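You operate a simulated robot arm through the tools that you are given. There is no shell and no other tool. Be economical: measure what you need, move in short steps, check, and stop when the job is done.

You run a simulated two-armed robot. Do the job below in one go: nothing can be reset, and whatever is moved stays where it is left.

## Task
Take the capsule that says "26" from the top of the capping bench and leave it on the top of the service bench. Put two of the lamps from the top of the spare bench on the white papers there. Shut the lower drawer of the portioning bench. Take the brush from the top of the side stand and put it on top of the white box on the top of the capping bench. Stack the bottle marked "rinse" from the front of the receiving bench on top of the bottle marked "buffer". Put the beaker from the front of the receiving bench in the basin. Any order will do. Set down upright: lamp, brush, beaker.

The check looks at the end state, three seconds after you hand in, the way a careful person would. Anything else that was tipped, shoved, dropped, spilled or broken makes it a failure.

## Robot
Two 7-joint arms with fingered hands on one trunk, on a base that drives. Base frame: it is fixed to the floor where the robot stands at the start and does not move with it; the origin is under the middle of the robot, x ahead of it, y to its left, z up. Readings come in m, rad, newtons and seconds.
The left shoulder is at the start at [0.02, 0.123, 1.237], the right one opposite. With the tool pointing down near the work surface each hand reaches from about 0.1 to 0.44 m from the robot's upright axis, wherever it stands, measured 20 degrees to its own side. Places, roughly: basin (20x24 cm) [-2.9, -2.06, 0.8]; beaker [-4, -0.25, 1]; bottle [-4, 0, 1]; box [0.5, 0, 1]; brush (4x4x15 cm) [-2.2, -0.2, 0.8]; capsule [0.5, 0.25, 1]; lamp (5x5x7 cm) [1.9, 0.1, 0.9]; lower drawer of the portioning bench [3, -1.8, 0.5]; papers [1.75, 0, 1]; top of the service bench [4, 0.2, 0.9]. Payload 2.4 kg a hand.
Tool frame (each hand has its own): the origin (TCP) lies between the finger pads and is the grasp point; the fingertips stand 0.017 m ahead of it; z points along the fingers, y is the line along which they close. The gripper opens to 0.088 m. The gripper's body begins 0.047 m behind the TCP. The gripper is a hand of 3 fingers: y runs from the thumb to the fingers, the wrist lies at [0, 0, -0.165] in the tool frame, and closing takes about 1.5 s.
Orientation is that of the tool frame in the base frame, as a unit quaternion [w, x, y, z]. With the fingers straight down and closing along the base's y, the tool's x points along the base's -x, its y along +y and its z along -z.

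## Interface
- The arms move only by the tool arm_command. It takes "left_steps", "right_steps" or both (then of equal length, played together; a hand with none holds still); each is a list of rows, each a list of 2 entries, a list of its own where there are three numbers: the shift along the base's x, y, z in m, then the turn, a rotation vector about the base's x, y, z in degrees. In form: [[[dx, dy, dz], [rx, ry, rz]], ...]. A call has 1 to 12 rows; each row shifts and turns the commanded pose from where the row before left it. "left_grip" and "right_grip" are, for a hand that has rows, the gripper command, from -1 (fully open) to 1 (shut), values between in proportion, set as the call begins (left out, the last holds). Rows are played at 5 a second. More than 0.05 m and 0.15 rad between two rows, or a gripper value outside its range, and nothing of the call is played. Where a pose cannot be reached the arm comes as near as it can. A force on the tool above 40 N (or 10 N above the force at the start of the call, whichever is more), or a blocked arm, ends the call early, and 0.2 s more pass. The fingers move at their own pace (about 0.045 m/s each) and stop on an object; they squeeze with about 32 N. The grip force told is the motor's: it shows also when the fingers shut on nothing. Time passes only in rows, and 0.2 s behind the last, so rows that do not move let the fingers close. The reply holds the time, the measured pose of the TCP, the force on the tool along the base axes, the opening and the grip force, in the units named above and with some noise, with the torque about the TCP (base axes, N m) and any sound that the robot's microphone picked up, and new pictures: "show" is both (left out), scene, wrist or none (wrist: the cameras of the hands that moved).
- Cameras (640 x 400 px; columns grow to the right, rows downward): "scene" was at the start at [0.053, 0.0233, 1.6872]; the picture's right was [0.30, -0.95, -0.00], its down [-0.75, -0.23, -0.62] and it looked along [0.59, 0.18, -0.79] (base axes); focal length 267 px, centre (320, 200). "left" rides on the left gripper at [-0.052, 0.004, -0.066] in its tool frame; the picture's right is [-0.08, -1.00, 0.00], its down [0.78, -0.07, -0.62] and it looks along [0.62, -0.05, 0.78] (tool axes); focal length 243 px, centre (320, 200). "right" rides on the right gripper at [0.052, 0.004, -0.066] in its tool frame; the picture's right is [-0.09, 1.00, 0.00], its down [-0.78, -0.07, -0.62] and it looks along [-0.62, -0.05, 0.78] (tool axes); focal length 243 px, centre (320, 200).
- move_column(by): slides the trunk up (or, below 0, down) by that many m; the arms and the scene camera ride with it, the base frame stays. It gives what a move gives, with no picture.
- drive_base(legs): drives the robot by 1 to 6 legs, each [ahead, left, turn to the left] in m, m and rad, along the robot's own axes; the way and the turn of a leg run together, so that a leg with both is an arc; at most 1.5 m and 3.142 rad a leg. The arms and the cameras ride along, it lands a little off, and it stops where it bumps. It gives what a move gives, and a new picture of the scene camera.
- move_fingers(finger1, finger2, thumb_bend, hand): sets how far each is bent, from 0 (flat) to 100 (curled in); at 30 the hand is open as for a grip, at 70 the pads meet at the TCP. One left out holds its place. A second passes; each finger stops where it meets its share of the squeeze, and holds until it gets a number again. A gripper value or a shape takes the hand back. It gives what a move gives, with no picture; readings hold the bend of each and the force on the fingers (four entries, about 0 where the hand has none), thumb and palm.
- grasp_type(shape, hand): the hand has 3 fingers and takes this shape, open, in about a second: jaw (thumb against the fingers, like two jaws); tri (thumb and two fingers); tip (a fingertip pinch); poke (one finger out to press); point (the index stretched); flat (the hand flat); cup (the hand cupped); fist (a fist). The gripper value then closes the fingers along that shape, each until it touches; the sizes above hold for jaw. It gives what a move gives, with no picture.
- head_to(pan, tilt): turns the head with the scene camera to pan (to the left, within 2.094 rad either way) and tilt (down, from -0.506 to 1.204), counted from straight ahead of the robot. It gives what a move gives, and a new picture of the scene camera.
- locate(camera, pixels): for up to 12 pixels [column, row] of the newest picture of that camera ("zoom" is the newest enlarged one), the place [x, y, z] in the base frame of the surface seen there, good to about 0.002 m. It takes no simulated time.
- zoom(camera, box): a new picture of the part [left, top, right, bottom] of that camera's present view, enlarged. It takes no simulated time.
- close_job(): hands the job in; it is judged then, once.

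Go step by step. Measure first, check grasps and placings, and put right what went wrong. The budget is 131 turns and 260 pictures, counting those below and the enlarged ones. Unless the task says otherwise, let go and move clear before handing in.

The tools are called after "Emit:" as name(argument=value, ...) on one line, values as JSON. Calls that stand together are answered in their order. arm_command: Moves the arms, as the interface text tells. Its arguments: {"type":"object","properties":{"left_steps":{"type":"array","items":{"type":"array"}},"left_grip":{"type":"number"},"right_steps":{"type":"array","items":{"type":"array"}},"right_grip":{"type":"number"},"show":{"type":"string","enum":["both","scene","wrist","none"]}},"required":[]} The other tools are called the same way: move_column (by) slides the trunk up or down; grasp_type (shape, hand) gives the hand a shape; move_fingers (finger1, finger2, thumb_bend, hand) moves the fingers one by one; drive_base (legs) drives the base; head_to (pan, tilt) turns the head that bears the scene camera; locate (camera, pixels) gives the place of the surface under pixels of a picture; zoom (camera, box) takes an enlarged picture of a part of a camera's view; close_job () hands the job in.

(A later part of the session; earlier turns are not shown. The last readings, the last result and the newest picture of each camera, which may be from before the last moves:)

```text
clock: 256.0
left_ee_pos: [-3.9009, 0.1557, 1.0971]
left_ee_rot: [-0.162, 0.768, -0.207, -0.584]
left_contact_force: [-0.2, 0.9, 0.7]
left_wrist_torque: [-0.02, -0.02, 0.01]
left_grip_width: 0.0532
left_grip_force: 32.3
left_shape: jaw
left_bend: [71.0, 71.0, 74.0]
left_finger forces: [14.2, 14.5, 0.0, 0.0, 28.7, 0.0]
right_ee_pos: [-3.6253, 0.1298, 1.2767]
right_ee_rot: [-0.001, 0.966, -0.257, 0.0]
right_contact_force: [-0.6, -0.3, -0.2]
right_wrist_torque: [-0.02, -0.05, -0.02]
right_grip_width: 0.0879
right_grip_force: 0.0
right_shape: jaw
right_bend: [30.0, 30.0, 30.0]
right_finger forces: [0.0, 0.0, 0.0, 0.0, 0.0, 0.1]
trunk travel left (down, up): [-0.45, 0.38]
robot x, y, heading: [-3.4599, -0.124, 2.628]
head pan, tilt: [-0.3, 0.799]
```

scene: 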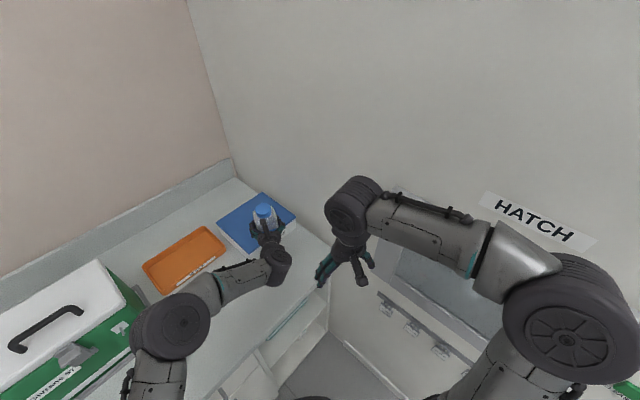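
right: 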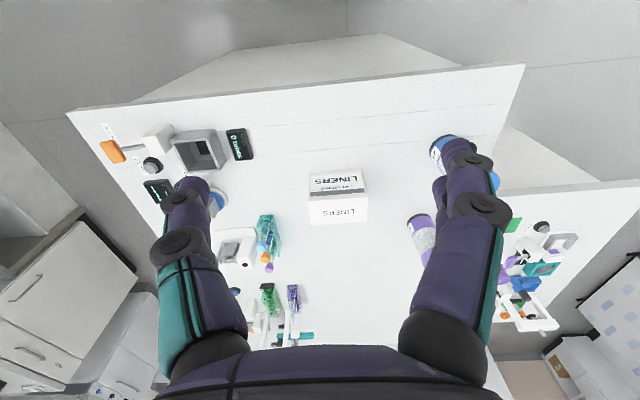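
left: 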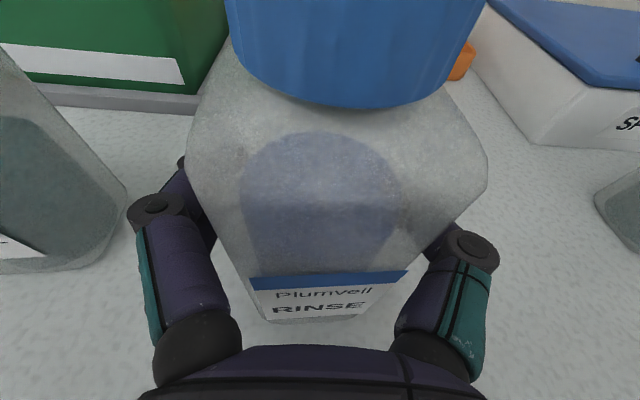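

The vertical force went from -1.7 to +0.7 N, so contact is starting. I'll open in place and look.

Emit:
arm_command(left_steps=[[[0, 0, -0.0005], [0, 0, 0]], [[0, 0, 0], [0, 0, 0]]], show="none")

Emit:
arm_command(left_steps=[[[0, 0, 0], [0, 0, 0]], [[0, 0, 0], [0, 0, 0]], [[0, 0, 0], [0, 0, 0]], [[0, 0, 0], [0, 0, 0]], [[0, 0, 0], [0, 0, 0]], [[0, 0, 0], [0, 0, 0]]], left_grip=-1, show="wrist")

```text
clock: 256.6
left_ee_pos: [-3.9009, 0.156, 1.0969]
left_ee_rot: [-0.163, 0.768, -0.207, -0.584]
left_contact_force: [-0.8, -1.1, 2.3]
left_wrist_torque: [-0.02, 0.07, 0.01]
left_grip_width: 0.0533
left_grip_force: 31.7
left_shape: jaw
left_bend: [71.0, 71.0, 74.0]
left_finger forces: [14.2, 14.6, 0.0, 0.0, 28.8, 0.0]
right_ee_pos: [-3.6259, 0.13, 1.2768]
right_ee_rot: [-0.001, 0.966, -0.257, 0.0]
right_contact_force: [0.3, 0.2, 0.7]
right_wrist_torque: [0.0, -0.01, 0.01]
right_grip_width: 0.0877
right_grip_force: 0.0
right_shape: jaw
right_bend: [30.0, 30.0, 30.0]
right_finger forces: [0.1, 0.0, 0.0, 0.0, 0.0, 0.1]
trunk travel left (down, up): [-0.45, 0.38]
robot x, y, heading: [-3.4628, -0.1217, 2.623]
head pan, tilt: [-0.3, 0.799]
```

```text
clock: 258.0
left_ee_pos: [-3.9019, 0.1556, 1.097]
left_ee_rot: [-0.162, 0.768, -0.207, -0.584]
left_contact_force: [-0.5, 0.5, 0.3]
left_wrist_torque: [0.0, -0.03, 0.01]
left_grip_width: 0.0878
left_grip_force: 0.1
left_shape: jaw
left_bend: [30.0, 30.0, 30.0]
left_finger forces: [0.0, 0.0, 0.0, 0.1, 0.0, 0.1]
right_ee_pos: [-3.6265, 0.1292, 1.2765]
right_ee_rot: [0.0, 0.966, -0.257, 0.0]
right_contact_force: [-0.6, 1.0, -0.1]
right_wrist_torque: [0.03, -0.03, -0.02]
right_grip_width: 0.0882
right_grip_force: 0.0
right_shape: jaw
right_bend: [30.0, 30.0, 30.0]
right_finger forces: [0.0, 0.1, 0.0, 0.1, 0.0, 0.0]
trunk travel left (down, up): [-0.45, 0.38]
robot x, y, heading: [-3.4603, -0.1255, 2.62]
head pan, tilt: [-0.3, 0.799]
```

left: 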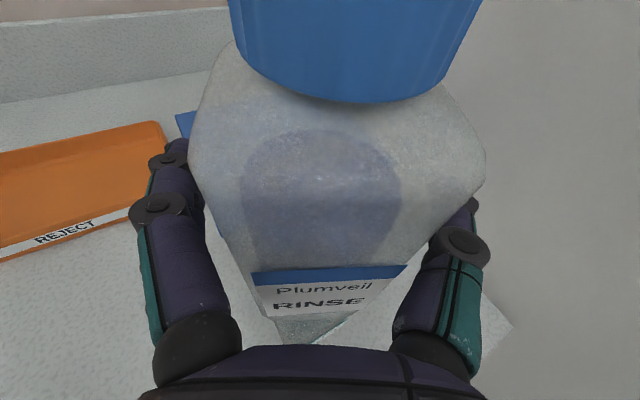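

RINSE stays standing. I'll back straight out along the hand axis.

Emit:
arm_command(left_steps=[[[0.0174, -0.0099, 0], [0, 0, 0]], [[0.026, -0.0149, 0], [0, 0, 0]], [[0.0304, -0.0173, 0], [0, 0, 0]], [[0.0304, -0.0173, 0], [0, 0, 0]], [[0.0261, -0.0149, 0.01], [0, 0, 0]]], show="both")

```text
clock: 259.2
left_ee_pos: [-3.7703, 0.0811, 1.1074]
left_ee_rot: [-0.163, 0.767, -0.207, -0.585]
left_contact_force: [-0.1, 0.4, -0.1]
left_wrist_torque: [-0.03, 0.0, 0.01]
left_grip_width: 0.0879
left_grip_force: 0.0
left_shape: jaw
left_bend: [30.0, 30.0, 30.0]
left_finger forces: [0.1, 0.1, 0.0, 0.0, 0.0, 0.0]
right_ee_pos: [-3.6265, 0.1295, 1.277]
right_ee_rot: [0.0, 0.967, -0.257, 0.0]
right_contact_force: [-0.3, -0.3, -0.3]
right_wrist_torque: [0.02, 0.01, 0.02]
right_grip_width: 0.0883
right_grip_force: 0.1
right_shape: jaw
right_bend: [30.0, 30.0, 30.0]
right_finger forces: [0.1, 0.0, 0.0, 0.1, 0.0, 0.1]
trunk travel left (down, up): [-0.45, 0.38]
robot x, y, heading: [-3.461, -0.1209, 2.621]
head pan, tilt: [-0.3, 0.799]
```

scene: 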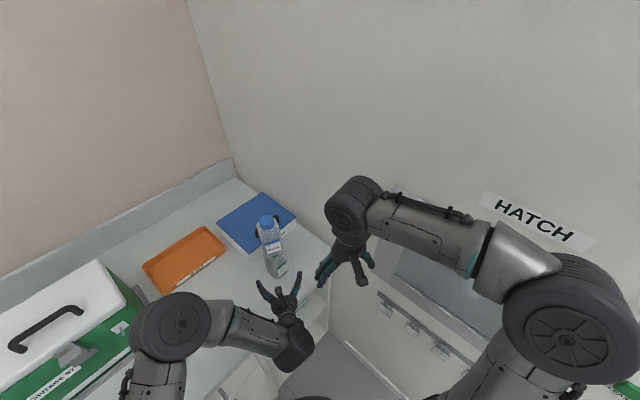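
left: 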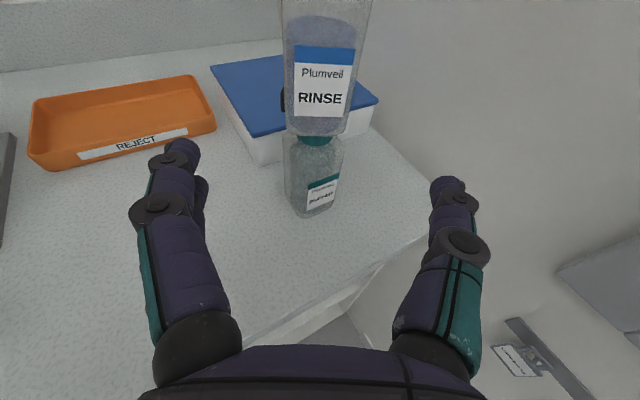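

RINSE stands on BUFFER. Now the brush: I'll back away and turn to face +x, toward the side stand.

Emit:
drive_base(legs=[[-0.42, 0, 0], [0, 0, -2.62]])

Emit:
head_to(pan=0.1, tilt=0.7)

```text
clock: 267.9
left_ee_pos: [-2.7257, -0.3483, 1.1067]
left_ee_rot: [0.607, -0.002, 0.795, -0.004]
left_contact_force: [-0.3, -0.6, 0.6]
left_wrist_torque: [0.0, -0.02, 0.01]
left_grip_width: 0.088
left_grip_force: 0.1
left_shape: jaw
left_bend: [30.0, 30.0, 30.0]
left_finger forces: [0.0, 0.0, 0.0, 0.0, 0.0, 0.0]
right_ee_pos: [-2.8273, -0.4648, 1.2764]
right_ee_rot: [0.0, -0.005, 1.0, 0.0]
right_contact_force: [0.1, -0.5, -0.8]
right_wrist_torque: [0.0, 0.0, 0.01]
right_grip_width: 0.0878
right_grip_force: 0.1
right_shape: jaw
right_bend: [30.0, 30.0, 30.0]
right_finger forces: [0.0, 0.1, 0.1, 0.0, 0.0, 0.0]
trunk travel left (down, up): [-0.45, 0.38]
robot x, y, heading: [-3.094, -0.3261, 0.013]
head pan, tilt: [-0.3, 0.799]
```

scene: 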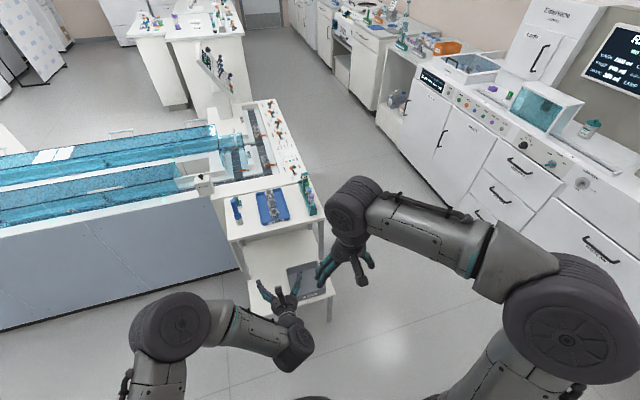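

```text
clock: 268.8
left_ee_pos: [-2.7259, -0.3482, 1.1058]
left_ee_rot: [0.606, -0.001, 0.795, -0.005]
left_contact_force: [0.4, -0.1, 0.4]
left_wrist_torque: [0.02, -0.02, -0.02]
left_grip_width: 0.0881
left_grip_force: 0.1
left_shape: jaw
left_bend: [30.0, 30.0, 30.0]
left_finger forces: [0.0, 0.0, 0.1, 0.0, 0.0, 0.1]
right_ee_pos: [-2.8257, -0.4636, 1.2764]
right_ee_rot: [0.0, -0.005, 1.0, 0.0]
right_contact_force: [-0.2, 0.9, 0.3]
right_wrist_torque: [-0.01, 0.0, 0.03]
right_grip_width: 0.0877
right_grip_force: 0.1
right_shape: jaw
right_bend: [30.0, 30.0, 30.0]
right_finger forces: [0.1, 0.1, 0.0, 0.0, 0.0, 0.0]
trunk travel left (down, up): [-0.45, 0.38]
robot x, y, heading: [-3.099, -0.331, 0.008]
head pan, tilt: [0.099, 0.7]
```

scene: 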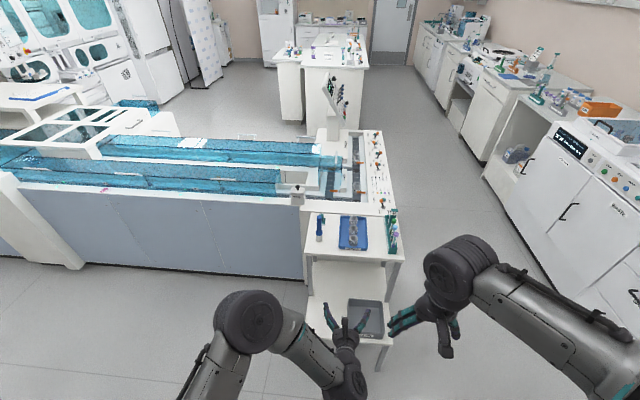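

Emit:
zoom(camera="scene", box=[290, 180, 410, 280])

Emit:
locate(camera="scene", pixels=[[320, 217], [320, 222], [320, 230], [320, 238], [350, 253], [310, 253], [385, 255], [320, 246], [311, 235], [345, 305], [345, 340], [300, 195]])

```text
4.00 times, centred on (350, 230) of scene
```

zoom: 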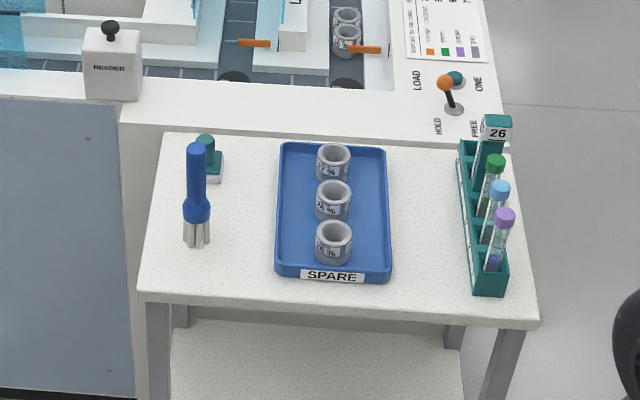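

```text
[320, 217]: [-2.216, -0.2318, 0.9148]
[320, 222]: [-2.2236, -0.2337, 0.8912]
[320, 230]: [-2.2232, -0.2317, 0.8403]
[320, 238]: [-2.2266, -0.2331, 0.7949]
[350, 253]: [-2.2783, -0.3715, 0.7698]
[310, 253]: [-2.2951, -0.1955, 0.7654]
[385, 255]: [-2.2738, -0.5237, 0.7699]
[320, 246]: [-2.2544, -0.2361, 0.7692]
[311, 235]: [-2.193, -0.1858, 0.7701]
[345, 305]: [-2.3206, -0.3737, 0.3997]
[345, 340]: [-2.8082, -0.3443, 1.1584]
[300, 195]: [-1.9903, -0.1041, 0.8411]
```

The brush axis is at about (-2.212,-0.232). The handle spans z 0.845–0.918 and the stand top is 0.77 with its edge at x≈-2.30. I'll drive up, lower the trunk slightly, and bring the open hand in front of the handle.

Emit:
drive_base(legs=[[0.42, 0.115, -0.01]])

Emit:
move_column(by=-0.09)

Emit:
arm_command(left_steps=[[[0, 0, -0.035], [0, 0, 0]], [[0, 0, -0.035], [0, 0, 0]], [[0, 0, -0.035], [0, 0, 0]], [[0, 0, -0.03], [0, 0, 0]], [[0, 0, 0], [0, 0, 0]]], show="both")

```text
clock: 271.6
left_ee_pos: [-2.3324, -0.2462, 1.1048]
left_ee_rot: [0.606, 0.01, 0.795, -0.012]
left_contact_force: [0.1, -0.4, -0.3]
left_wrist_torque: [0.02, 0.02, 0.01]
left_grip_width: 0.0881
left_grip_force: 0.1
left_shape: jaw
left_bend: [30.0, 30.0, 30.0]
left_finger forces: [0.0, 0.0, 0.0, 0.0, 0.1, 0.0]
right_ee_pos: [-2.4367, -0.3577, 1.2752]
right_ee_rot: [0.0, 0.008, 1.0, 0.001]
right_contact_force: [0.7, 0.7, -0.1]
right_wrist_torque: [-0.03, 0.03, 0.01]
right_grip_width: 0.0881
right_grip_force: 0.0
right_shape: jaw
right_bend: [30.0, 30.0, 30.0]
right_finger forces: [0.0, 0.1, 0.0, 0.0, 0.0, 0.0]
trunk travel left (down, up): [-0.45, 0.38]
robot x, y, heading: [-2.7071, -0.2138, -0.017]
head pan, tilt: [0.099, 0.7]
stopped in leg 1: the robot was blocked; the commanded pose is now the measured one
```

scene: 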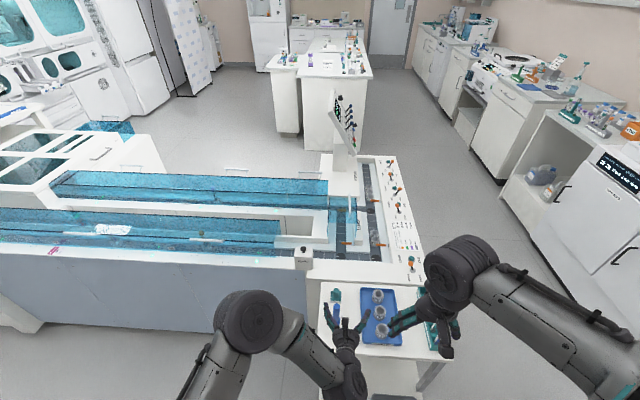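

```text
clock: 272.8
left_ee_pos: [-2.333, -0.2463, 1.0172]
left_ee_rot: [0.606, 0.009, 0.795, -0.012]
left_contact_force: [0.5, -0.2, -0.8]
left_wrist_torque: [-0.02, 0.0, 0.01]
left_grip_width: 0.0879
left_grip_force: 0.0
left_shape: jaw
left_bend: [30.0, 30.0, 30.0]
left_finger forces: [0.0, 0.1, 0.0, 0.1, 0.1, 0.0]
right_ee_pos: [-2.4375, -0.3581, 1.1868]
right_ee_rot: [0.001, 0.008, 1.0, 0.001]
right_contact_force: [-0.6, -0.4, 0.1]
right_wrist_torque: [-0.01, -0.02, -0.01]
right_grip_width: 0.0878
right_grip_force: 0.0
right_shape: jaw
right_bend: [30.0, 30.0, 30.0]
right_finger forces: [0.1, 0.0, 0.0, 0.1, 0.1, 0.1]
trunk travel left (down, up): [-0.36, 0.47]
robot x, y, heading: [-2.7064, -0.2178, -0.019]
head pan, tilt: [0.099, 0.7]
```

```text
clock: 274.0
left_ee_pos: [-2.3348, -0.247, 0.8812]
left_ee_rot: [0.607, 0.01, 0.795, -0.013]
left_contact_force: [0.4, 0.1, 0.1]
left_wrist_torque: [-0.03, 0.0, 0.04]
left_grip_width: 0.0882
left_grip_force: 0.0
left_shape: jaw
left_bend: [30.0, 30.0, 30.0]
left_finger forces: [0.1, 0.0, 0.0, 0.0, 0.0, 0.0]
right_ee_pos: [-2.4372, -0.3582, 1.1865]
right_ee_rot: [0.001, 0.009, 1.0, 0.0]
right_contact_force: [0.2, 0.1, 1.1]
right_wrist_torque: [-0.01, 0.01, 0.02]
right_grip_width: 0.0878
right_grip_force: 0.1
right_shape: jaw
right_bend: [30.0, 30.0, 30.0]
right_finger forces: [0.1, 0.0, 0.1, 0.1, 0.0, 0.0]
trunk travel left (down, up): [-0.36, 0.47]
robot x, y, heading: [-2.703, -0.2161, -0.021]
head pan, tilt: [0.099, 0.7]
```

scene: 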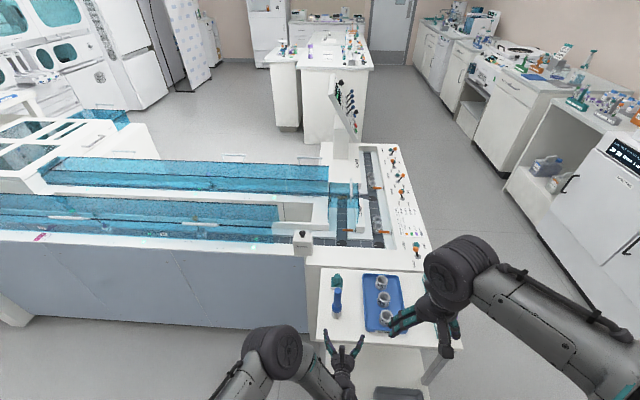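
left: 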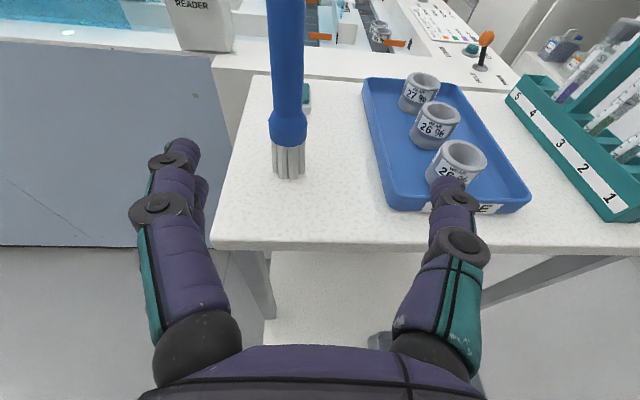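

The base was blocked at x=-2.707, probably by the stand's lower shelf. I'll check that nothing shifted and refine the brush position.

Emit:
locate(camera="left", pixels=[[288, 60], [288, 20], [287, 125], [288, 165], [272, 60], [303, 60], [215, 245], [300, 245], [180, 200], [475, 160]])

Emit:
head_to(pan=-0.05, tilt=1.15)

```text
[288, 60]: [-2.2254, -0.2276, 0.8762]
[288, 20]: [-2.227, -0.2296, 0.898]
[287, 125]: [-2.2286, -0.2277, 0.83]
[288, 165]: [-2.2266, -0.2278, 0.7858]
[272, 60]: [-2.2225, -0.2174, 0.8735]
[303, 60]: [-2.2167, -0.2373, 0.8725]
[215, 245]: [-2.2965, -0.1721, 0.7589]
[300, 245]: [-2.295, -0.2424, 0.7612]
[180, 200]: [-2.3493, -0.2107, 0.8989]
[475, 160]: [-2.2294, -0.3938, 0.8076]
```

```text
clock: 274.9
left_ee_pos: [-2.3323, -0.2464, 0.8819]
left_ee_rot: [0.607, 0.011, 0.794, -0.013]
left_contact_force: [0.5, 0.2, 0.2]
left_wrist_torque: [0.0, 0.01, 0.01]
left_grip_width: 0.0878
left_grip_force: 0.1
left_shape: jaw
left_bend: [30.0, 30.0, 30.0]
left_finger forces: [0.0, 0.0, 0.0, 0.1, 0.0, 0.1]
right_ee_pos: [-2.4386, -0.3585, 1.186]
right_ee_rot: [-0.001, 0.009, 1.0, 0.0]
right_contact_force: [-0.1, -0.4, 0.6]
right_wrist_torque: [0.01, 0.01, -0.02]
right_grip_width: 0.0878
right_grip_force: 0.1
right_shape: jaw
right_bend: [30.0, 30.0, 30.0]
right_finger forces: [0.1, 0.0, 0.0, 0.1, 0.0, 0.0]
trunk travel left (down, up): [-0.36, 0.47]
robot x, y, heading: [-2.7077, -0.2162, -0.016]
head pan, tilt: [-0.051, 1.15]
```

scene: 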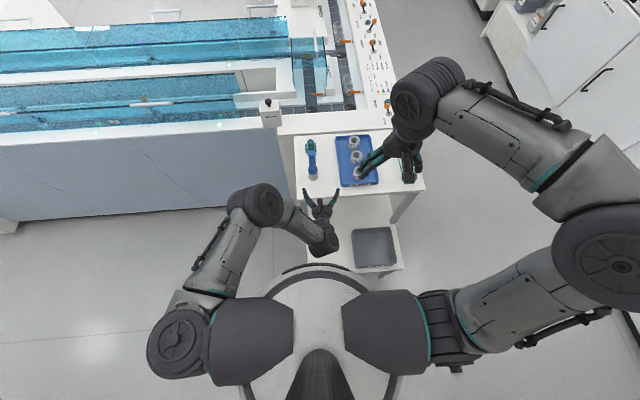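

The stand edge is unchanged at x -2.295, and the handle axis is at (-2.215,-0.2275). I'll align, advance and close.

Emit:
arm_command(left_steps=[[[0, 0.019, 0], [0, 0, 0]], [[0.04, 0, 0], [0, 0, 0]], [[0.04, 0, 0], [0, 0, 0]], [[0.025, 0, 0], [0, 0, 0]], [[0.012, 0, 0], [0, 0, 0]], [[0, 0, 0], [0, 0, 0]]], show="wrist")

```text
clock: 276.3
left_ee_pos: [-2.2162, -0.2257, 0.8811]
left_ee_rot: [0.606, 0.011, 0.795, -0.014]
left_contact_force: [0.9, -1.1, -0.1]
left_wrist_torque: [0.0, 0.01, 0.0]
left_grip_width: 0.0881
left_grip_force: 0.0
left_shape: jaw
left_bend: [30.0, 30.0, 30.0]
left_finger forces: [0.0, 0.0, 0.1, 0.0, 0.0, 0.0]
right_ee_pos: [-2.4386, -0.3587, 1.1872]
right_ee_rot: [0.0, 0.009, 1.0, 0.001]
right_contact_force: [0.4, -0.8, -0.5]
right_wrist_torque: [0.01, -0.04, 0.0]
right_grip_width: 0.0879
right_grip_force: 0.1
right_shape: jaw
right_bend: [30.0, 30.0, 30.0]
right_finger forces: [0.1, 0.1, 0.0, 0.0, 0.1, 0.0]
trunk travel left (down, up): [-0.36, 0.47]
robot x, y, heading: [-2.7061, -0.2175, -0.018]
head pan, tilt: [-0.051, 1.15]
```

left: 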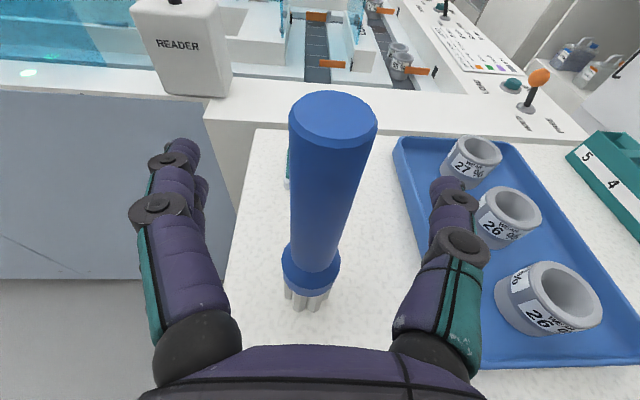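

The handle is centred between the fingers. I'll close gently and hold.

Emit:
arm_command(left_steps=[[[0, 0, 0], [0, 0, 0]], [[0, 0, 0], [0, 0, 0]], [[0, 0, 0], [0, 0, 0]], [[0, 0, 0], [0, 0, 0]], [[0, 0, 0], [0, 0, 0]], [[0, 0, 0], [0, 0, 0]], [[0, 0, 0], [0, 0, 0]], [[0, 0, 0], [0, 0, 0]], [[0, 0, 0], [0, 0, 0]]], left_grip=1, show="both")

Emit:
locate(camera="left", pixels=[[330, 110], [300, 115], [365, 115], [332, 140], [325, 170], [320, 200], [315, 250], [308, 275]])

```text
clock: 278.3
left_ee_pos: [-2.2164, -0.2265, 0.8814]
left_ee_rot: [0.606, 0.011, 0.795, -0.013]
left_contact_force: [0.1, 0.3, 0.6]
left_wrist_torque: [0.0, -0.02, 0.0]
left_grip_width: 0.0001
left_grip_force: 31.6
left_shape: jaw
left_bend: [70.0, 72.0, 80.0]
left_finger forces: [2.5, 1.6, 0.0, 0.1, 4.5, 0.6]
right_ee_pos: [-2.438, -0.3586, 1.1863]
right_ee_rot: [0.0, 0.008, 1.0, 0.0]
right_contact_force: [-0.1, -0.1, -0.2]
right_wrist_torque: [0.0, 0.02, -0.01]
right_grip_width: 0.0879
right_grip_force: 0.0
right_shape: jaw
right_bend: [30.0, 30.0, 30.0]
right_finger forces: [0.0, 0.0, 0.1, 0.0, 0.1, 0.0]
trunk travel left (down, up): [-0.36, 0.47]
robot x, y, heading: [-2.7044, -0.2148, -0.023]
head pan, tilt: [-0.051, 1.15]
```

scene: 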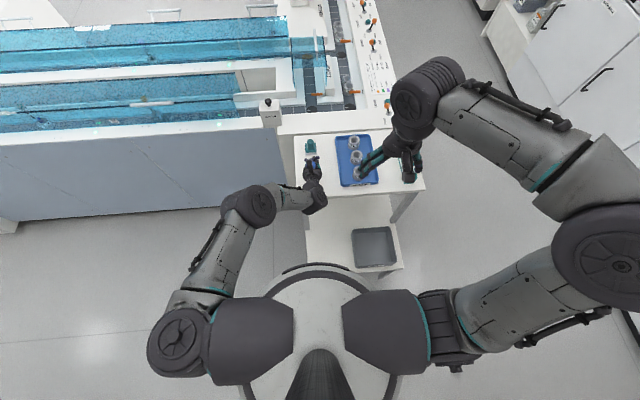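
left: 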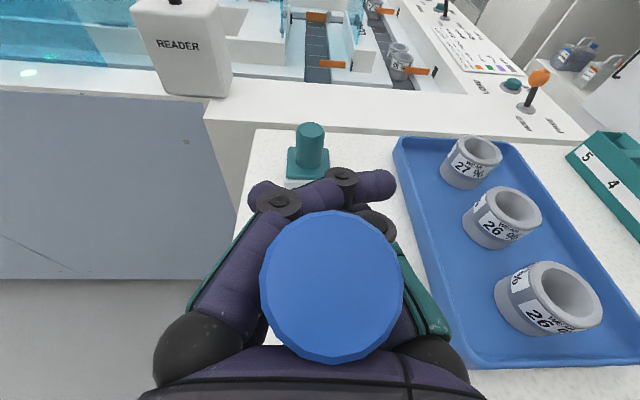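

```text
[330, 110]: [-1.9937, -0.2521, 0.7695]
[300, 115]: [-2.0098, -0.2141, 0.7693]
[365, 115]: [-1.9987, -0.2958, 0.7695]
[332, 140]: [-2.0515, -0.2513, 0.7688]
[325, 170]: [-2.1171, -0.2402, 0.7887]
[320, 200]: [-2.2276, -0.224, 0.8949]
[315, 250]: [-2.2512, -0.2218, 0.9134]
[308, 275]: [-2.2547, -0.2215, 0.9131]
```

The handle was drawn into the palm (top now at about (-2.253,-0.225,0.913)) with light finger forces. I need to see whether the brush is tilted.

Emit:
zoom(camera="scene", box=[280, 120, 370, 220])

Emit:
zoom(camera="right", box=[320, 0, 640, 400])

Emit:
zoom(camera="left", box=[220, 180, 440, 400])

Emit:
locate(camera="left", pixels=[[332, 215], [332, 285], [332, 355], [270, 285], [395, 285]])

```text
4.00 times, centred on (325, 170) of scene
```

zoom: 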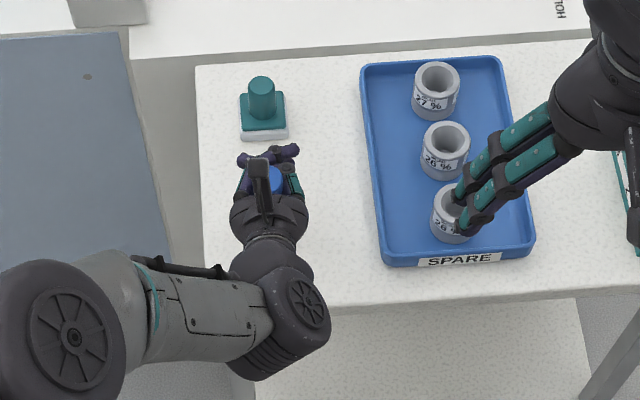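

```text
1.00 times, centred on (480, 200) of right (not enlarged: the box is as wide or as high as the picture)
```

zoom: 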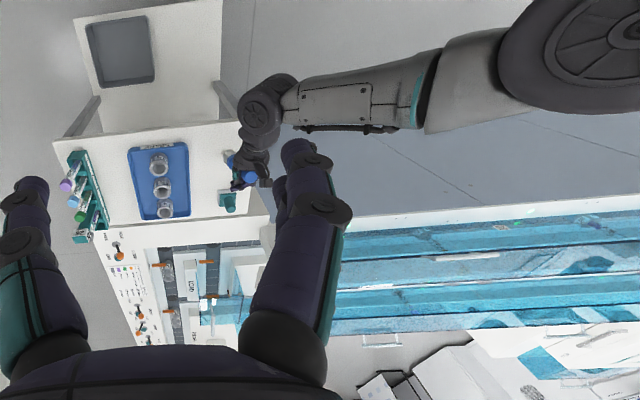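

```text
1.82 times, centred on (330, 290) of left
```

zoom: 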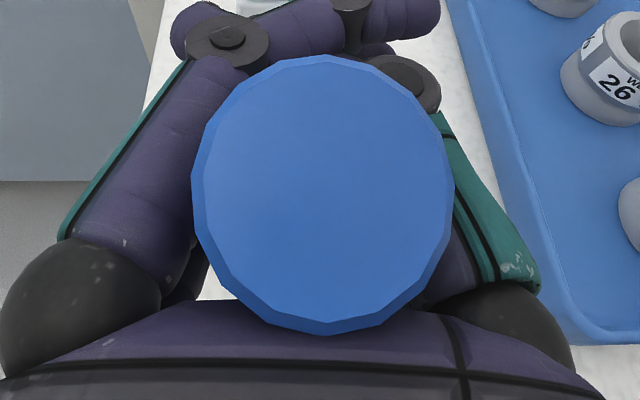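

```text
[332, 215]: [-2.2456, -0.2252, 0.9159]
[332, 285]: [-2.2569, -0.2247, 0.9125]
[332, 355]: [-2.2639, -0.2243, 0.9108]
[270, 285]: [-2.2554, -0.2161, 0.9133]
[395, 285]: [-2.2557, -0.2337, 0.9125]
```

The brush leans 15.6°, flush with the palm, which is tilted the same 15°. Levelling the tool will bring it upright, so first I'll tighten the wrap by curling the fingers further around the handle.

Emit:
move_fingers(hand="left", finger1=100, finger2=100, thumb_bend=100)

Emit:
zoom(camera="left", box=[220, 180, 440, 400])

```text
clock: 279.3
left_ee_pos: [-2.2164, -0.2267, 0.8811]
left_ee_rot: [0.607, 0.01, 0.794, -0.013]
left_contact_force: [0.1, -0.1, 0.6]
left_wrist_torque: [-0.02, 0.01, -0.01]
left_grip_width: 0.0182
left_grip_force: 0.7
left_shape: fingers
left_bend: [95.0, 96.0, 97.0]
left_finger forces: [0.0, 0.0, 0.0, 0.0, 0.0, 0.5]
right_ee_pos: [-2.4384, -0.3583, 1.1866]
right_ee_rot: [-0.001, 0.009, 1.0, 0.0]
right_contact_force: [0.6, 0.2, 0.3]
right_wrist_torque: [0.0, 0.01, 0.01]
right_grip_width: 0.088
right_grip_force: 0.0
right_shape: jaw
right_bend: [30.0, 30.0, 30.0]
right_finger forces: [0.0, 0.0, 0.0, 0.0, 0.0, 0.0]
trunk travel left (down, up): [-0.36, 0.47]
robot x, y, heading: [-2.7077, -0.2189, -0.019]
head pan, tilt: [-0.051, 1.15]
```

```text
1.82 times, centred on (330, 290) of left
```

zoom: 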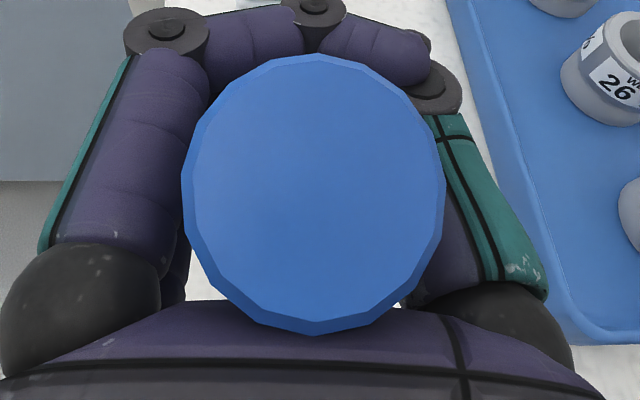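

The fingers now only cage the handle (no force), leaving it leaning on the palm. I'll level the hand while easing forward, so the palm pushes the brush upright within the cage.

Emit:
arm_command(left_steps=[[[0.008, 0, 0], [0, -4, 0]], [[0.008, 0, 0], [0, -4, 0]], [[0.008, 0, 0], [0, -4, 0]], [[0.004, 0, 0], [0, -3, 0]], [[0, 0, 0], [0, 0, 0]]], show="wrist")

Emit:
locate(camera="left", pixels=[[332, 215], [332, 240], [332, 285], [332, 330], [332, 350], [290, 285], [380, 285]])

```text
clock: 280.5
left_ee_pos: [-2.1882, -0.228, 0.8818]
left_ee_rot: [0.705, 0.012, 0.709, -0.012]
left_contact_force: [-0.4, -0.3, 0.2]
left_wrist_torque: [-0.01, 0.02, 0.0]
left_grip_width: 0.0182
left_grip_force: 0.1
left_shape: fingers
left_bend: [95.0, 96.0, 97.0]
left_finger forces: [0.1, 0.0, 0.0, 0.0, 0.0, 0.0]
right_ee_pos: [-2.438, -0.3579, 1.1855]
right_ee_rot: [0.0, 0.009, 1.0, 0.0]
right_contact_force: [0.3, -0.2, 0.7]
right_wrist_torque: [0.03, 0.02, 0.06]
right_grip_width: 0.0877
right_grip_force: 0.0
right_shape: jaw
right_bend: [30.0, 30.0, 30.0]
right_finger forces: [0.1, 0.0, 0.0, 0.0, 0.0, 0.1]
trunk travel left (down, up): [-0.36, 0.47]
robot x, y, heading: [-2.7033, -0.2162, -0.018]
head pan, tilt: [-0.051, 1.15]
```

left: 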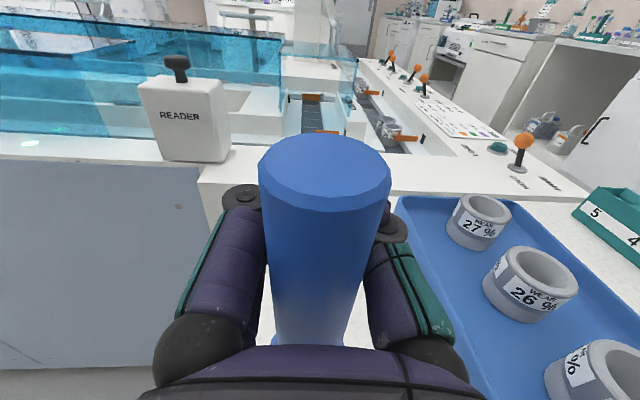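

```text
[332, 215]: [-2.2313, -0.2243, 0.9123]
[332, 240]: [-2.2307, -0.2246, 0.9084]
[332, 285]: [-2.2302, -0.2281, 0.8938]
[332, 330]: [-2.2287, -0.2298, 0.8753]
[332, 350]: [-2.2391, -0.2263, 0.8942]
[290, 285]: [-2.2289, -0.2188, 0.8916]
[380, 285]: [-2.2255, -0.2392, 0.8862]
```

The brush is upright again (back face x -2.231 to -2.229). I'll open, back out, and switch to the fingertip pinch shape.

Emit:
arm_command(left_steps=[[[0, 0, 0], [0, 0, 0]], [[0, 0, 0], [0, 0, 0]], [[0, 0, 0], [0, 0, 0]], [[0, 0, 0], [0, 0, 0]], [[0, 0, 0], [0, 0, 0]], [[0, 0, 0], [0, 0, 0]], [[0, 0, 0], [0, 0, 0]], [[-0.03, 0, 0], [0, 0, 0]], [[-0.04, 0, 0], [0, 0, 0]], [[-0.04, 0, 0], [0, 0, 0]], [[-0.02, 0, 0], [0, 0, 0]]], left_grip=-1, show="wrist")

Emit:
grasp_type(hand="left", shape="tip")

Emit:
zoom(camera="left", box=[0, 0, 640, 400])

```text
clock: 282.9
left_ee_pos: [-2.3192, -0.2269, 0.882]
left_ee_rot: [0.706, 0.012, 0.708, -0.012]
left_contact_force: [-0.8, 0.2, -0.3]
left_wrist_torque: [0.01, 0.01, 0.02]
left_grip_width: 0.0879
left_grip_force: 0.1
left_shape: jaw
left_bend: [30.0, 30.0, 30.0]
left_finger forces: [0.0, 0.0, 0.0, 0.0, 0.0, 0.1]
right_ee_pos: [-2.4381, -0.3582, 1.1873]
right_ee_rot: [0.002, 0.009, 1.0, 0.0]
right_contact_force: [-0.1, 0.7, 0.7]
right_wrist_torque: [-0.01, 0.01, 0.04]
right_grip_width: 0.0879
right_grip_force: 0.0
right_shape: jaw
right_bend: [30.0, 30.0, 30.0]
right_finger forces: [0.0, 0.1, 0.0, 0.0, 0.1, 0.0]
trunk travel left (down, up): [-0.36, 0.47]
robot x, y, heading: [-2.7072, -0.2174, -0.022]
head pan, tilt: [-0.051, 1.15]
```

left: 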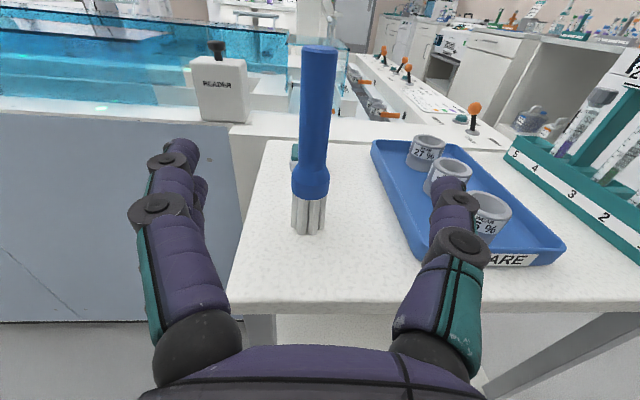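

```text
clock: 283.8
left_ee_pos: [-2.3183, -0.2265, 0.8814]
left_ee_rot: [0.705, 0.011, 0.709, -0.011]
left_contact_force: [-1.1, -0.4, -0.4]
left_wrist_torque: [0.0, 0.01, 0.03]
left_grip_width: 0.0881
left_grip_force: 0.1
left_shape: tip
left_bend: [30.0, 30.0, 30.0]
left_finger forces: [0.0, 0.1, 0.1, 0.0, 0.1, 0.0]
right_ee_pos: [-2.4377, -0.3595, 1.1885]
right_ee_rot: [0.0, 0.009, 1.0, 0.0]
right_contact_force: [0.1, 0.8, -0.7]
right_wrist_torque: [-0.01, 0.02, 0.01]
right_grip_width: 0.0879
right_grip_force: 0.1
right_shape: jaw
right_bend: [30.0, 30.0, 30.0]
right_finger forces: [0.1, 0.1, 0.0, 0.0, 0.0, 0.0]
trunk travel left (down, up): [-0.36, 0.47]
robot x, y, heading: [-2.7084, -0.2228, -0.022]
head pan, tilt: [-0.051, 1.15]
```

```text
1.00 times, centred on (320, 200) of left (not enlarged: the box is as wide or as high as the picture)
```

zoom: 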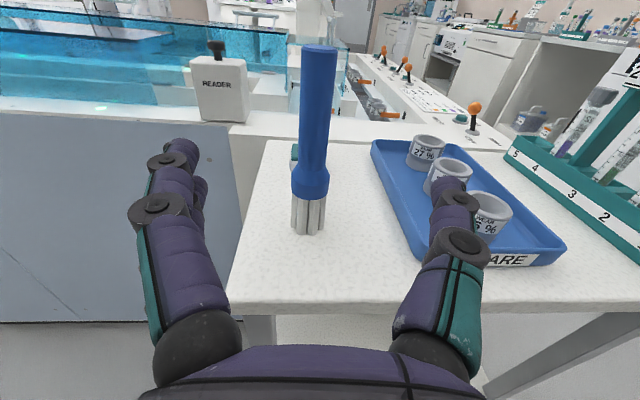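

The brush stands freely. I'll test-close the "tip" shape in the air here to see its geometry.

Emit:
arm_command(left_steps=[[[0, 0, 0], [0, 0, 0]], [[0, 0, 0], [0, 0, 0]], [[0, 0, 0], [0, 0, 0]], [[0, 0, 0], [0, 0, 0]], [[0, 0, 0], [0, 0, 0]], [[0, 0, 0], [0, 0, 0]]], left_grip=0.5, show="wrist")

Emit:
locate(camera="left", pixels=[[318, 60], [303, 100], [332, 100], [318, 100], [315, 140], [310, 180], [310, 220]])

```text
clock: 285.2
left_ee_pos: [-2.3193, -0.2249, 0.8817]
left_ee_rot: [0.706, 0.013, 0.708, -0.013]
left_contact_force: [0.9, -0.4, -0.2]
left_wrist_torque: [-0.02, 0.0, -0.04]
left_grip_width: 0.0221
left_grip_force: 0.0
left_shape: tip
left_bend: [73.0, 73.0, 70.0]
left_finger forces: [0.0, 0.0, 0.1, 0.0, 0.0, 0.0]
right_ee_pos: [-2.4375, -0.3583, 1.187]
right_ee_rot: [0.001, 0.008, 1.0, 0.0]
right_contact_force: [-0.4, -0.3, -0.5]
right_wrist_torque: [0.04, 0.0, 0.01]
right_grip_width: 0.0879
right_grip_force: 0.1
right_shape: jaw
right_bend: [30.0, 30.0, 30.0]
right_finger forces: [0.0, 0.0, 0.1, 0.0, 0.1, 0.1]
trunk travel left (down, up): [-0.36, 0.47]
robot x, y, heading: [-2.7059, -0.2178, -0.015]
head pan, tilt: [-0.051, 1.15]
```

left: 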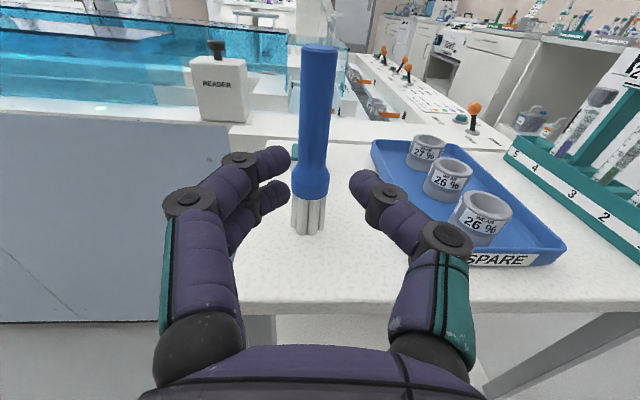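

```text
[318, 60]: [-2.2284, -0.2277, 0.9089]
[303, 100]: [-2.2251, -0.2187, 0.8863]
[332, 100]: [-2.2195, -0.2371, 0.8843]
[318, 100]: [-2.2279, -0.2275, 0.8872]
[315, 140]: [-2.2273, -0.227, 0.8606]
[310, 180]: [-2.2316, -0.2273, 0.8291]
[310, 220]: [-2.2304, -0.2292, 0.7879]
```

In "tip" shape the fingertips face each other squarely. I'll find the depth of the tips to align the handle with them.

Emit:
locate(camera="left", pixels=[[285, 155], [275, 160], [285, 195], [358, 182], [365, 180], [378, 205], [240, 160]])

```text
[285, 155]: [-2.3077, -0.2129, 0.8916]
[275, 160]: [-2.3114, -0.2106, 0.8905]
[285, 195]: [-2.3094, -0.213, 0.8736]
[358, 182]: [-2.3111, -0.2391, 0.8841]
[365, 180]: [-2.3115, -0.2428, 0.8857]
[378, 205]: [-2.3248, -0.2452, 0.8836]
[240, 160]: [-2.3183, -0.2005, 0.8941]
```

The tips meet ~6 mm ahead of the TCP. I'll open partway, advance so the handle (axis -2.218,-0.2278) lies on the tip line, and then pinch.

Emit:
arm_command(left_steps=[[[0, -0.002, 0], [0, 0, 0]], [[0, 0, 0], [0, 0, 0]], [[0, 0, 0], [0, 0, 0]], [[0, 0, 0], [0, 0, 0]], [[0.03, 0, 0], [0, 0, 0]], [[0.03, 0, 0], [0, 0, 0]], [[0.025, 0, 0], [0, 0, 0]], [[0.01, 0, 0], [0, 0, 0]], [[0, 0, 0], [0, 0, 0]]], left_grip=-0.6, show="wrist")

```text
clock: 287.2
left_ee_pos: [-2.2238, -0.2288, 0.8809]
left_ee_rot: [0.706, 0.012, 0.708, -0.012]
left_contact_force: [0.1, -0.1, -1.2]
left_wrist_torque: [-0.01, 0.02, -0.01]
left_grip_width: 0.0701
left_grip_force: 0.1
left_shape: tip
left_bend: [59.0, 59.0, 55.0]
left_finger forces: [0.0, 0.1, 0.0, 0.0, 0.0, 0.1]
right_ee_pos: [-2.4375, -0.3582, 1.187]
right_ee_rot: [0.001, 0.009, 1.0, -0.001]
right_contact_force: [-0.3, 0.8, -0.4]
right_wrist_torque: [-0.01, -0.02, -0.01]
right_grip_width: 0.0878
right_grip_force: 0.1
right_shape: jaw
right_bend: [30.0, 30.0, 30.0]
right_finger forces: [0.0, 0.0, 0.1, 0.1, 0.0, 0.0]
trunk travel left (down, up): [-0.36, 0.47]
robot x, y, heading: [-2.7061, -0.213, -0.012]
head pan, tilt: [-0.051, 1.15]
```

left: 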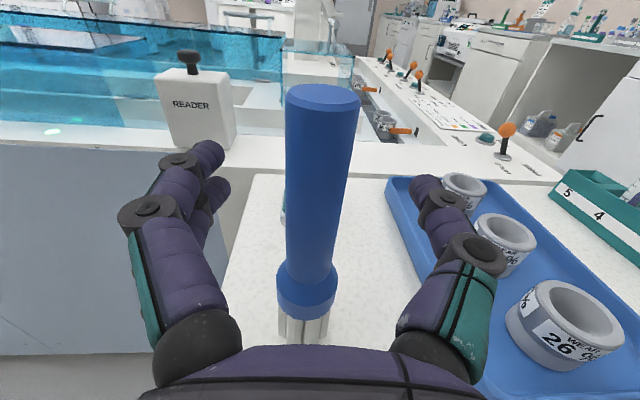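

Aligned. I'll close gradually, first to just past contact (0.6).

Emit:
arm_command(left_steps=[[[0, 0, 0], [0, 0, 0]], [[0, 0, 0], [0, 0, 0]], [[0, 0, 0], [0, 0, 0]], [[0, 0, 0], [0, 0, 0]], [[0, 0, 0], [0, 0, 0]], [[0, 0, 0], [0, 0, 0]], [[0, 0, 0], [0, 0, 0]]], left_grip=0.6, show="wrist")

Emit:
locate(camera="left", pixels=[[322, 88], [322, 98], [322, 105], [322, 130], [320, 160], [315, 200], [310, 240]])

```text
clock: 288.8
left_ee_pos: [-2.2242, -0.2281, 0.8816]
left_ee_rot: [0.706, 0.012, 0.708, -0.011]
left_contact_force: [-0.1, 0.2, -1.2]
left_wrist_torque: [-0.02, 0.0, 0.04]
left_grip_width: 0.0185
left_grip_force: 0.0
left_shape: tip
left_bend: [73.0, 73.0, 70.0]
left_finger forces: [0.2, 0.2, 0.0, 0.0, 0.3, 0.1]
right_ee_pos: [-2.4378, -0.3593, 1.1863]
right_ee_rot: [0.002, 0.009, 1.0, 0.0]
right_contact_force: [-0.7, -0.2, 0.5]
right_wrist_torque: [0.01, -0.01, -0.01]
right_grip_width: 0.0881
right_grip_force: 0.1
right_shape: jaw
right_bend: [30.0, 30.0, 30.0]
right_finger forces: [0.0, 0.0, 0.0, 0.0, 0.0, 0.0]
trunk travel left (down, up): [-0.36, 0.47]
robot x, y, heading: [-2.707, -0.2186, -0.015]
head pan, tilt: [-0.051, 1.15]
```

left: 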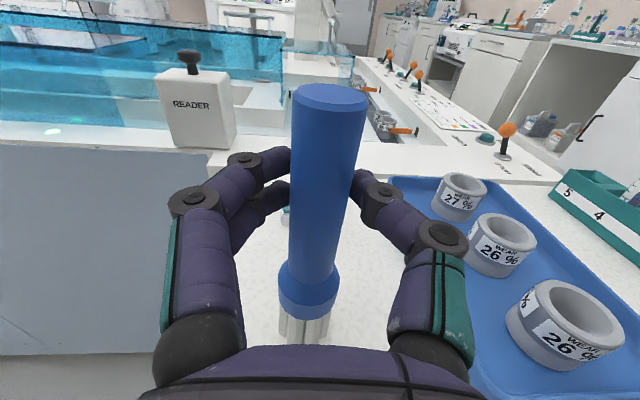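

```text
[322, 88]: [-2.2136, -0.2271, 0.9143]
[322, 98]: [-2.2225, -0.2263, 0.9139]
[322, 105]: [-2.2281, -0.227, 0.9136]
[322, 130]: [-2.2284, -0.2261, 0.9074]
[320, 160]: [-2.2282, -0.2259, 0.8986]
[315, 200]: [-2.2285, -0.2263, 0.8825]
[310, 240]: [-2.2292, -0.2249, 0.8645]
```

Light contact with the brush still upright. I'll squeeze further to 0.75 and check.

Emit:
arm_command(left_steps=[[[0, 0, 0], [0, 0, 0]], [[0, 0, 0], [0, 0, 0]], [[0, 0, 0], [0, 0, 0]], [[0, 0, 0], [0, 0, 0]]], left_grip=0.8, show="wrist")

Emit:
locate(camera="left", pixels=[[322, 98], [322, 105], [322, 130], [320, 160], [315, 200], [310, 240]])

```text
clock: 289.8
left_ee_pos: [-2.2244, -0.2277, 0.8825]
left_ee_rot: [0.706, 0.012, 0.708, -0.012]
left_contact_force: [0.2, -0.2, 0.9]
left_wrist_torque: [0.06, -0.03, -0.01]
left_grip_width: 0.0001
left_grip_force: 32.4
left_shape: tip
left_bend: [70.0, 70.0, 80.0]
left_finger forces: [0.1, 4.7, 0.0, 0.1, 4.7, 1.4]
right_ee_pos: [-2.4377, -0.3585, 1.1873]
right_ee_rot: [0.001, 0.008, 1.0, 0.001]
right_contact_force: [0.6, 0.7, 0.5]
right_wrist_torque: [-0.03, 0.01, 0.01]
right_grip_width: 0.088
right_grip_force: 0.1
right_shape: jaw
right_bend: [30.0, 30.0, 30.0]
right_finger forces: [0.1, 0.0, 0.0, 0.0, 0.0, 0.0]
trunk travel left (down, up): [-0.36, 0.47]
robot x, y, heading: [-2.7065, -0.2157, -0.017]
head pan, tilt: [-0.051, 1.15]
```

left: 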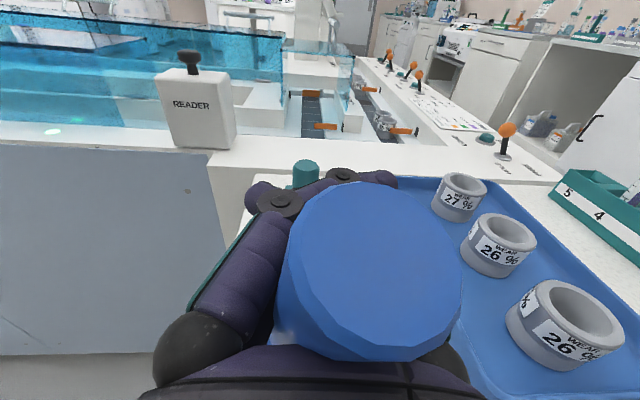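

```text
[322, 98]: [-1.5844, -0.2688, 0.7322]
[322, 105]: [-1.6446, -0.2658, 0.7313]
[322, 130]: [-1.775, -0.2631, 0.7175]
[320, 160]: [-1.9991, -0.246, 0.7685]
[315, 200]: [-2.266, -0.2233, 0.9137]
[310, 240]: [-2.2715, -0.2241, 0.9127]
```

It was drawn into the palm again. I'll check the present tilt, since the palm is now vertical.

Emit:
locate(camera="left", pixels=[[365, 190], [365, 230], [365, 270], [370, 310], [380, 350], [300, 240], [330, 270], [420, 270], [450, 270], [290, 300], [300, 330]])

Emit:
zoom(camera="scene", box=[280, 120, 370, 220])

```text
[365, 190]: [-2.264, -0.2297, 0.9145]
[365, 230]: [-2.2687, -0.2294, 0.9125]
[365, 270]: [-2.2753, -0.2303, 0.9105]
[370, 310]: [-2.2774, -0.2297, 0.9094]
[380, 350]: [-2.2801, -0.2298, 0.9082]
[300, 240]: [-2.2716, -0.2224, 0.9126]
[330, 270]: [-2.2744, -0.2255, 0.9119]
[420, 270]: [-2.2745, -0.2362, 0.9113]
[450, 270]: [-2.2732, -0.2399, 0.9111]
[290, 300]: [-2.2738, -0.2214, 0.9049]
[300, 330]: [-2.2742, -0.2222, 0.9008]
```

```text
4.00 times, centred on (325, 170) of scene
```

zoom: 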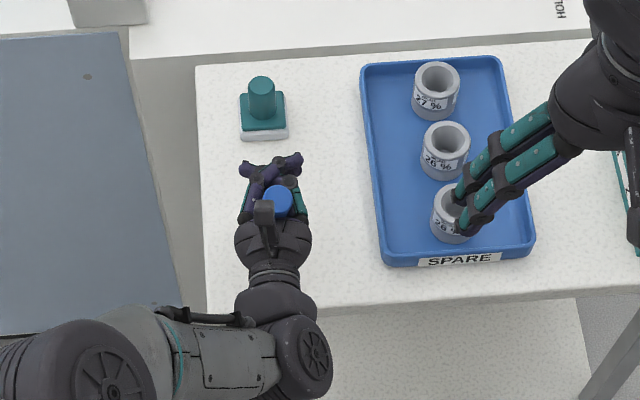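

The brush leans ~21° back over the palm. I'll loosen to the cage again and ease forward to TCP x≈-2.188, which stood it upright last time.

Emit:
move_fingers(hand="left", finger1=100, finger2=100, thumb_bend=100)

Emit:
arm_command(left_steps=[[[0.009, 0, 0], [0, 0, 0]], [[0.009, 0, 0], [0, 0, 0]], [[0.009, 0, 0], [0, 0, 0]], [[0.007, 0, 0], [0, 0, 0]], [[0, 0, 0], [0, 0, 0]]], show="wrist")

Emit:
locate(camera="left", pixels=[[332, 150], [332, 185], [332, 215], [332, 240], [332, 285], [332, 330], [290, 285], [380, 285]])

```text
clock: 290.8
left_ee_pos: [-2.2232, -0.2286, 0.8824]
left_ee_rot: [0.705, 0.012, 0.709, -0.012]
left_contact_force: [-0.4, 0.1, 0.4]
left_wrist_torque: [-0.03, -0.01, 0.0]
left_grip_width: 0.0196
left_grip_force: 0.1
left_shape: fingers
left_bend: [95.0, 94.0, 96.0]
left_finger forces: [0.1, 0.1, 0.0, 0.1, 0.0, 0.0]
right_ee_pos: [-2.4382, -0.3579, 1.1867]
right_ee_rot: [0.0, 0.009, 1.0, 0.0]
right_contact_force: [-0.5, -0.1, 0.0]
right_wrist_torque: [-0.03, 0.02, -0.03]
right_grip_width: 0.0879
right_grip_force: 0.0
right_shape: jaw
right_bend: [30.0, 30.0, 30.0]
right_finger forces: [0.1, 0.0, 0.0, 0.0, 0.1, 0.0]
trunk travel left (down, up): [-0.36, 0.47]
robot x, y, heading: [-2.7055, -0.2164, -0.018]
head pan, tilt: [-0.051, 1.15]
```

```text
clock: 292.0
left_ee_pos: [-2.1885, -0.2283, 0.8812]
left_ee_rot: [0.704, 0.012, 0.71, -0.012]
left_contact_force: [-0.2, 0.1, -0.2]
left_wrist_torque: [-0.02, -0.01, -0.01]
left_grip_width: 0.0193
left_grip_force: 0.0
left_shape: fingers
left_bend: [95.0, 94.0, 96.0]
left_finger forces: [0.1, 0.0, 0.0, 0.0, 0.1, 0.0]
right_ee_pos: [-2.4381, -0.3579, 1.1874]
right_ee_rot: [0.0, 0.008, 1.0, 0.0]
right_contact_force: [0.3, 0.3, 0.1]
right_wrist_torque: [-0.01, 0.01, 0.01]
right_grip_width: 0.088
right_grip_force: 0.0
right_shape: jaw
right_bend: [30.0, 30.0, 30.0]
right_finger forces: [0.0, 0.0, 0.0, 0.1, 0.0, 0.0]
trunk travel left (down, up): [-0.36, 0.47]
robot x, y, heading: [-2.7064, -0.2174, -0.015]
head pan, tilt: [-0.051, 1.15]
```

left: 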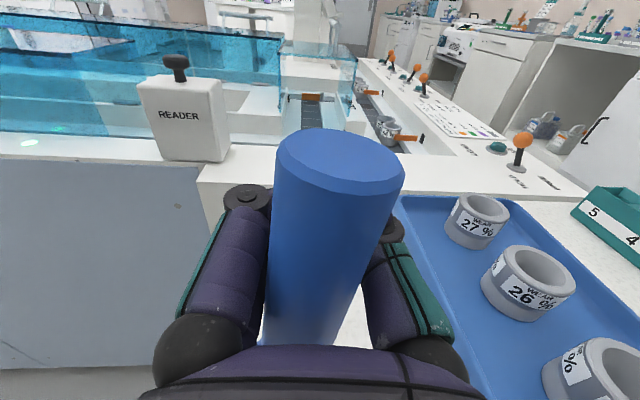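

```text
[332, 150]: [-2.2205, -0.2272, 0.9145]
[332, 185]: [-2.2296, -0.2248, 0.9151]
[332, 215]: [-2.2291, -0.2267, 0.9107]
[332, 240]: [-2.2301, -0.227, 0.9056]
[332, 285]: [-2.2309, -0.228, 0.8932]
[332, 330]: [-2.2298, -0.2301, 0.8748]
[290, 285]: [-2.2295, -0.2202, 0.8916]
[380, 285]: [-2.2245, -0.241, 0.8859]
```

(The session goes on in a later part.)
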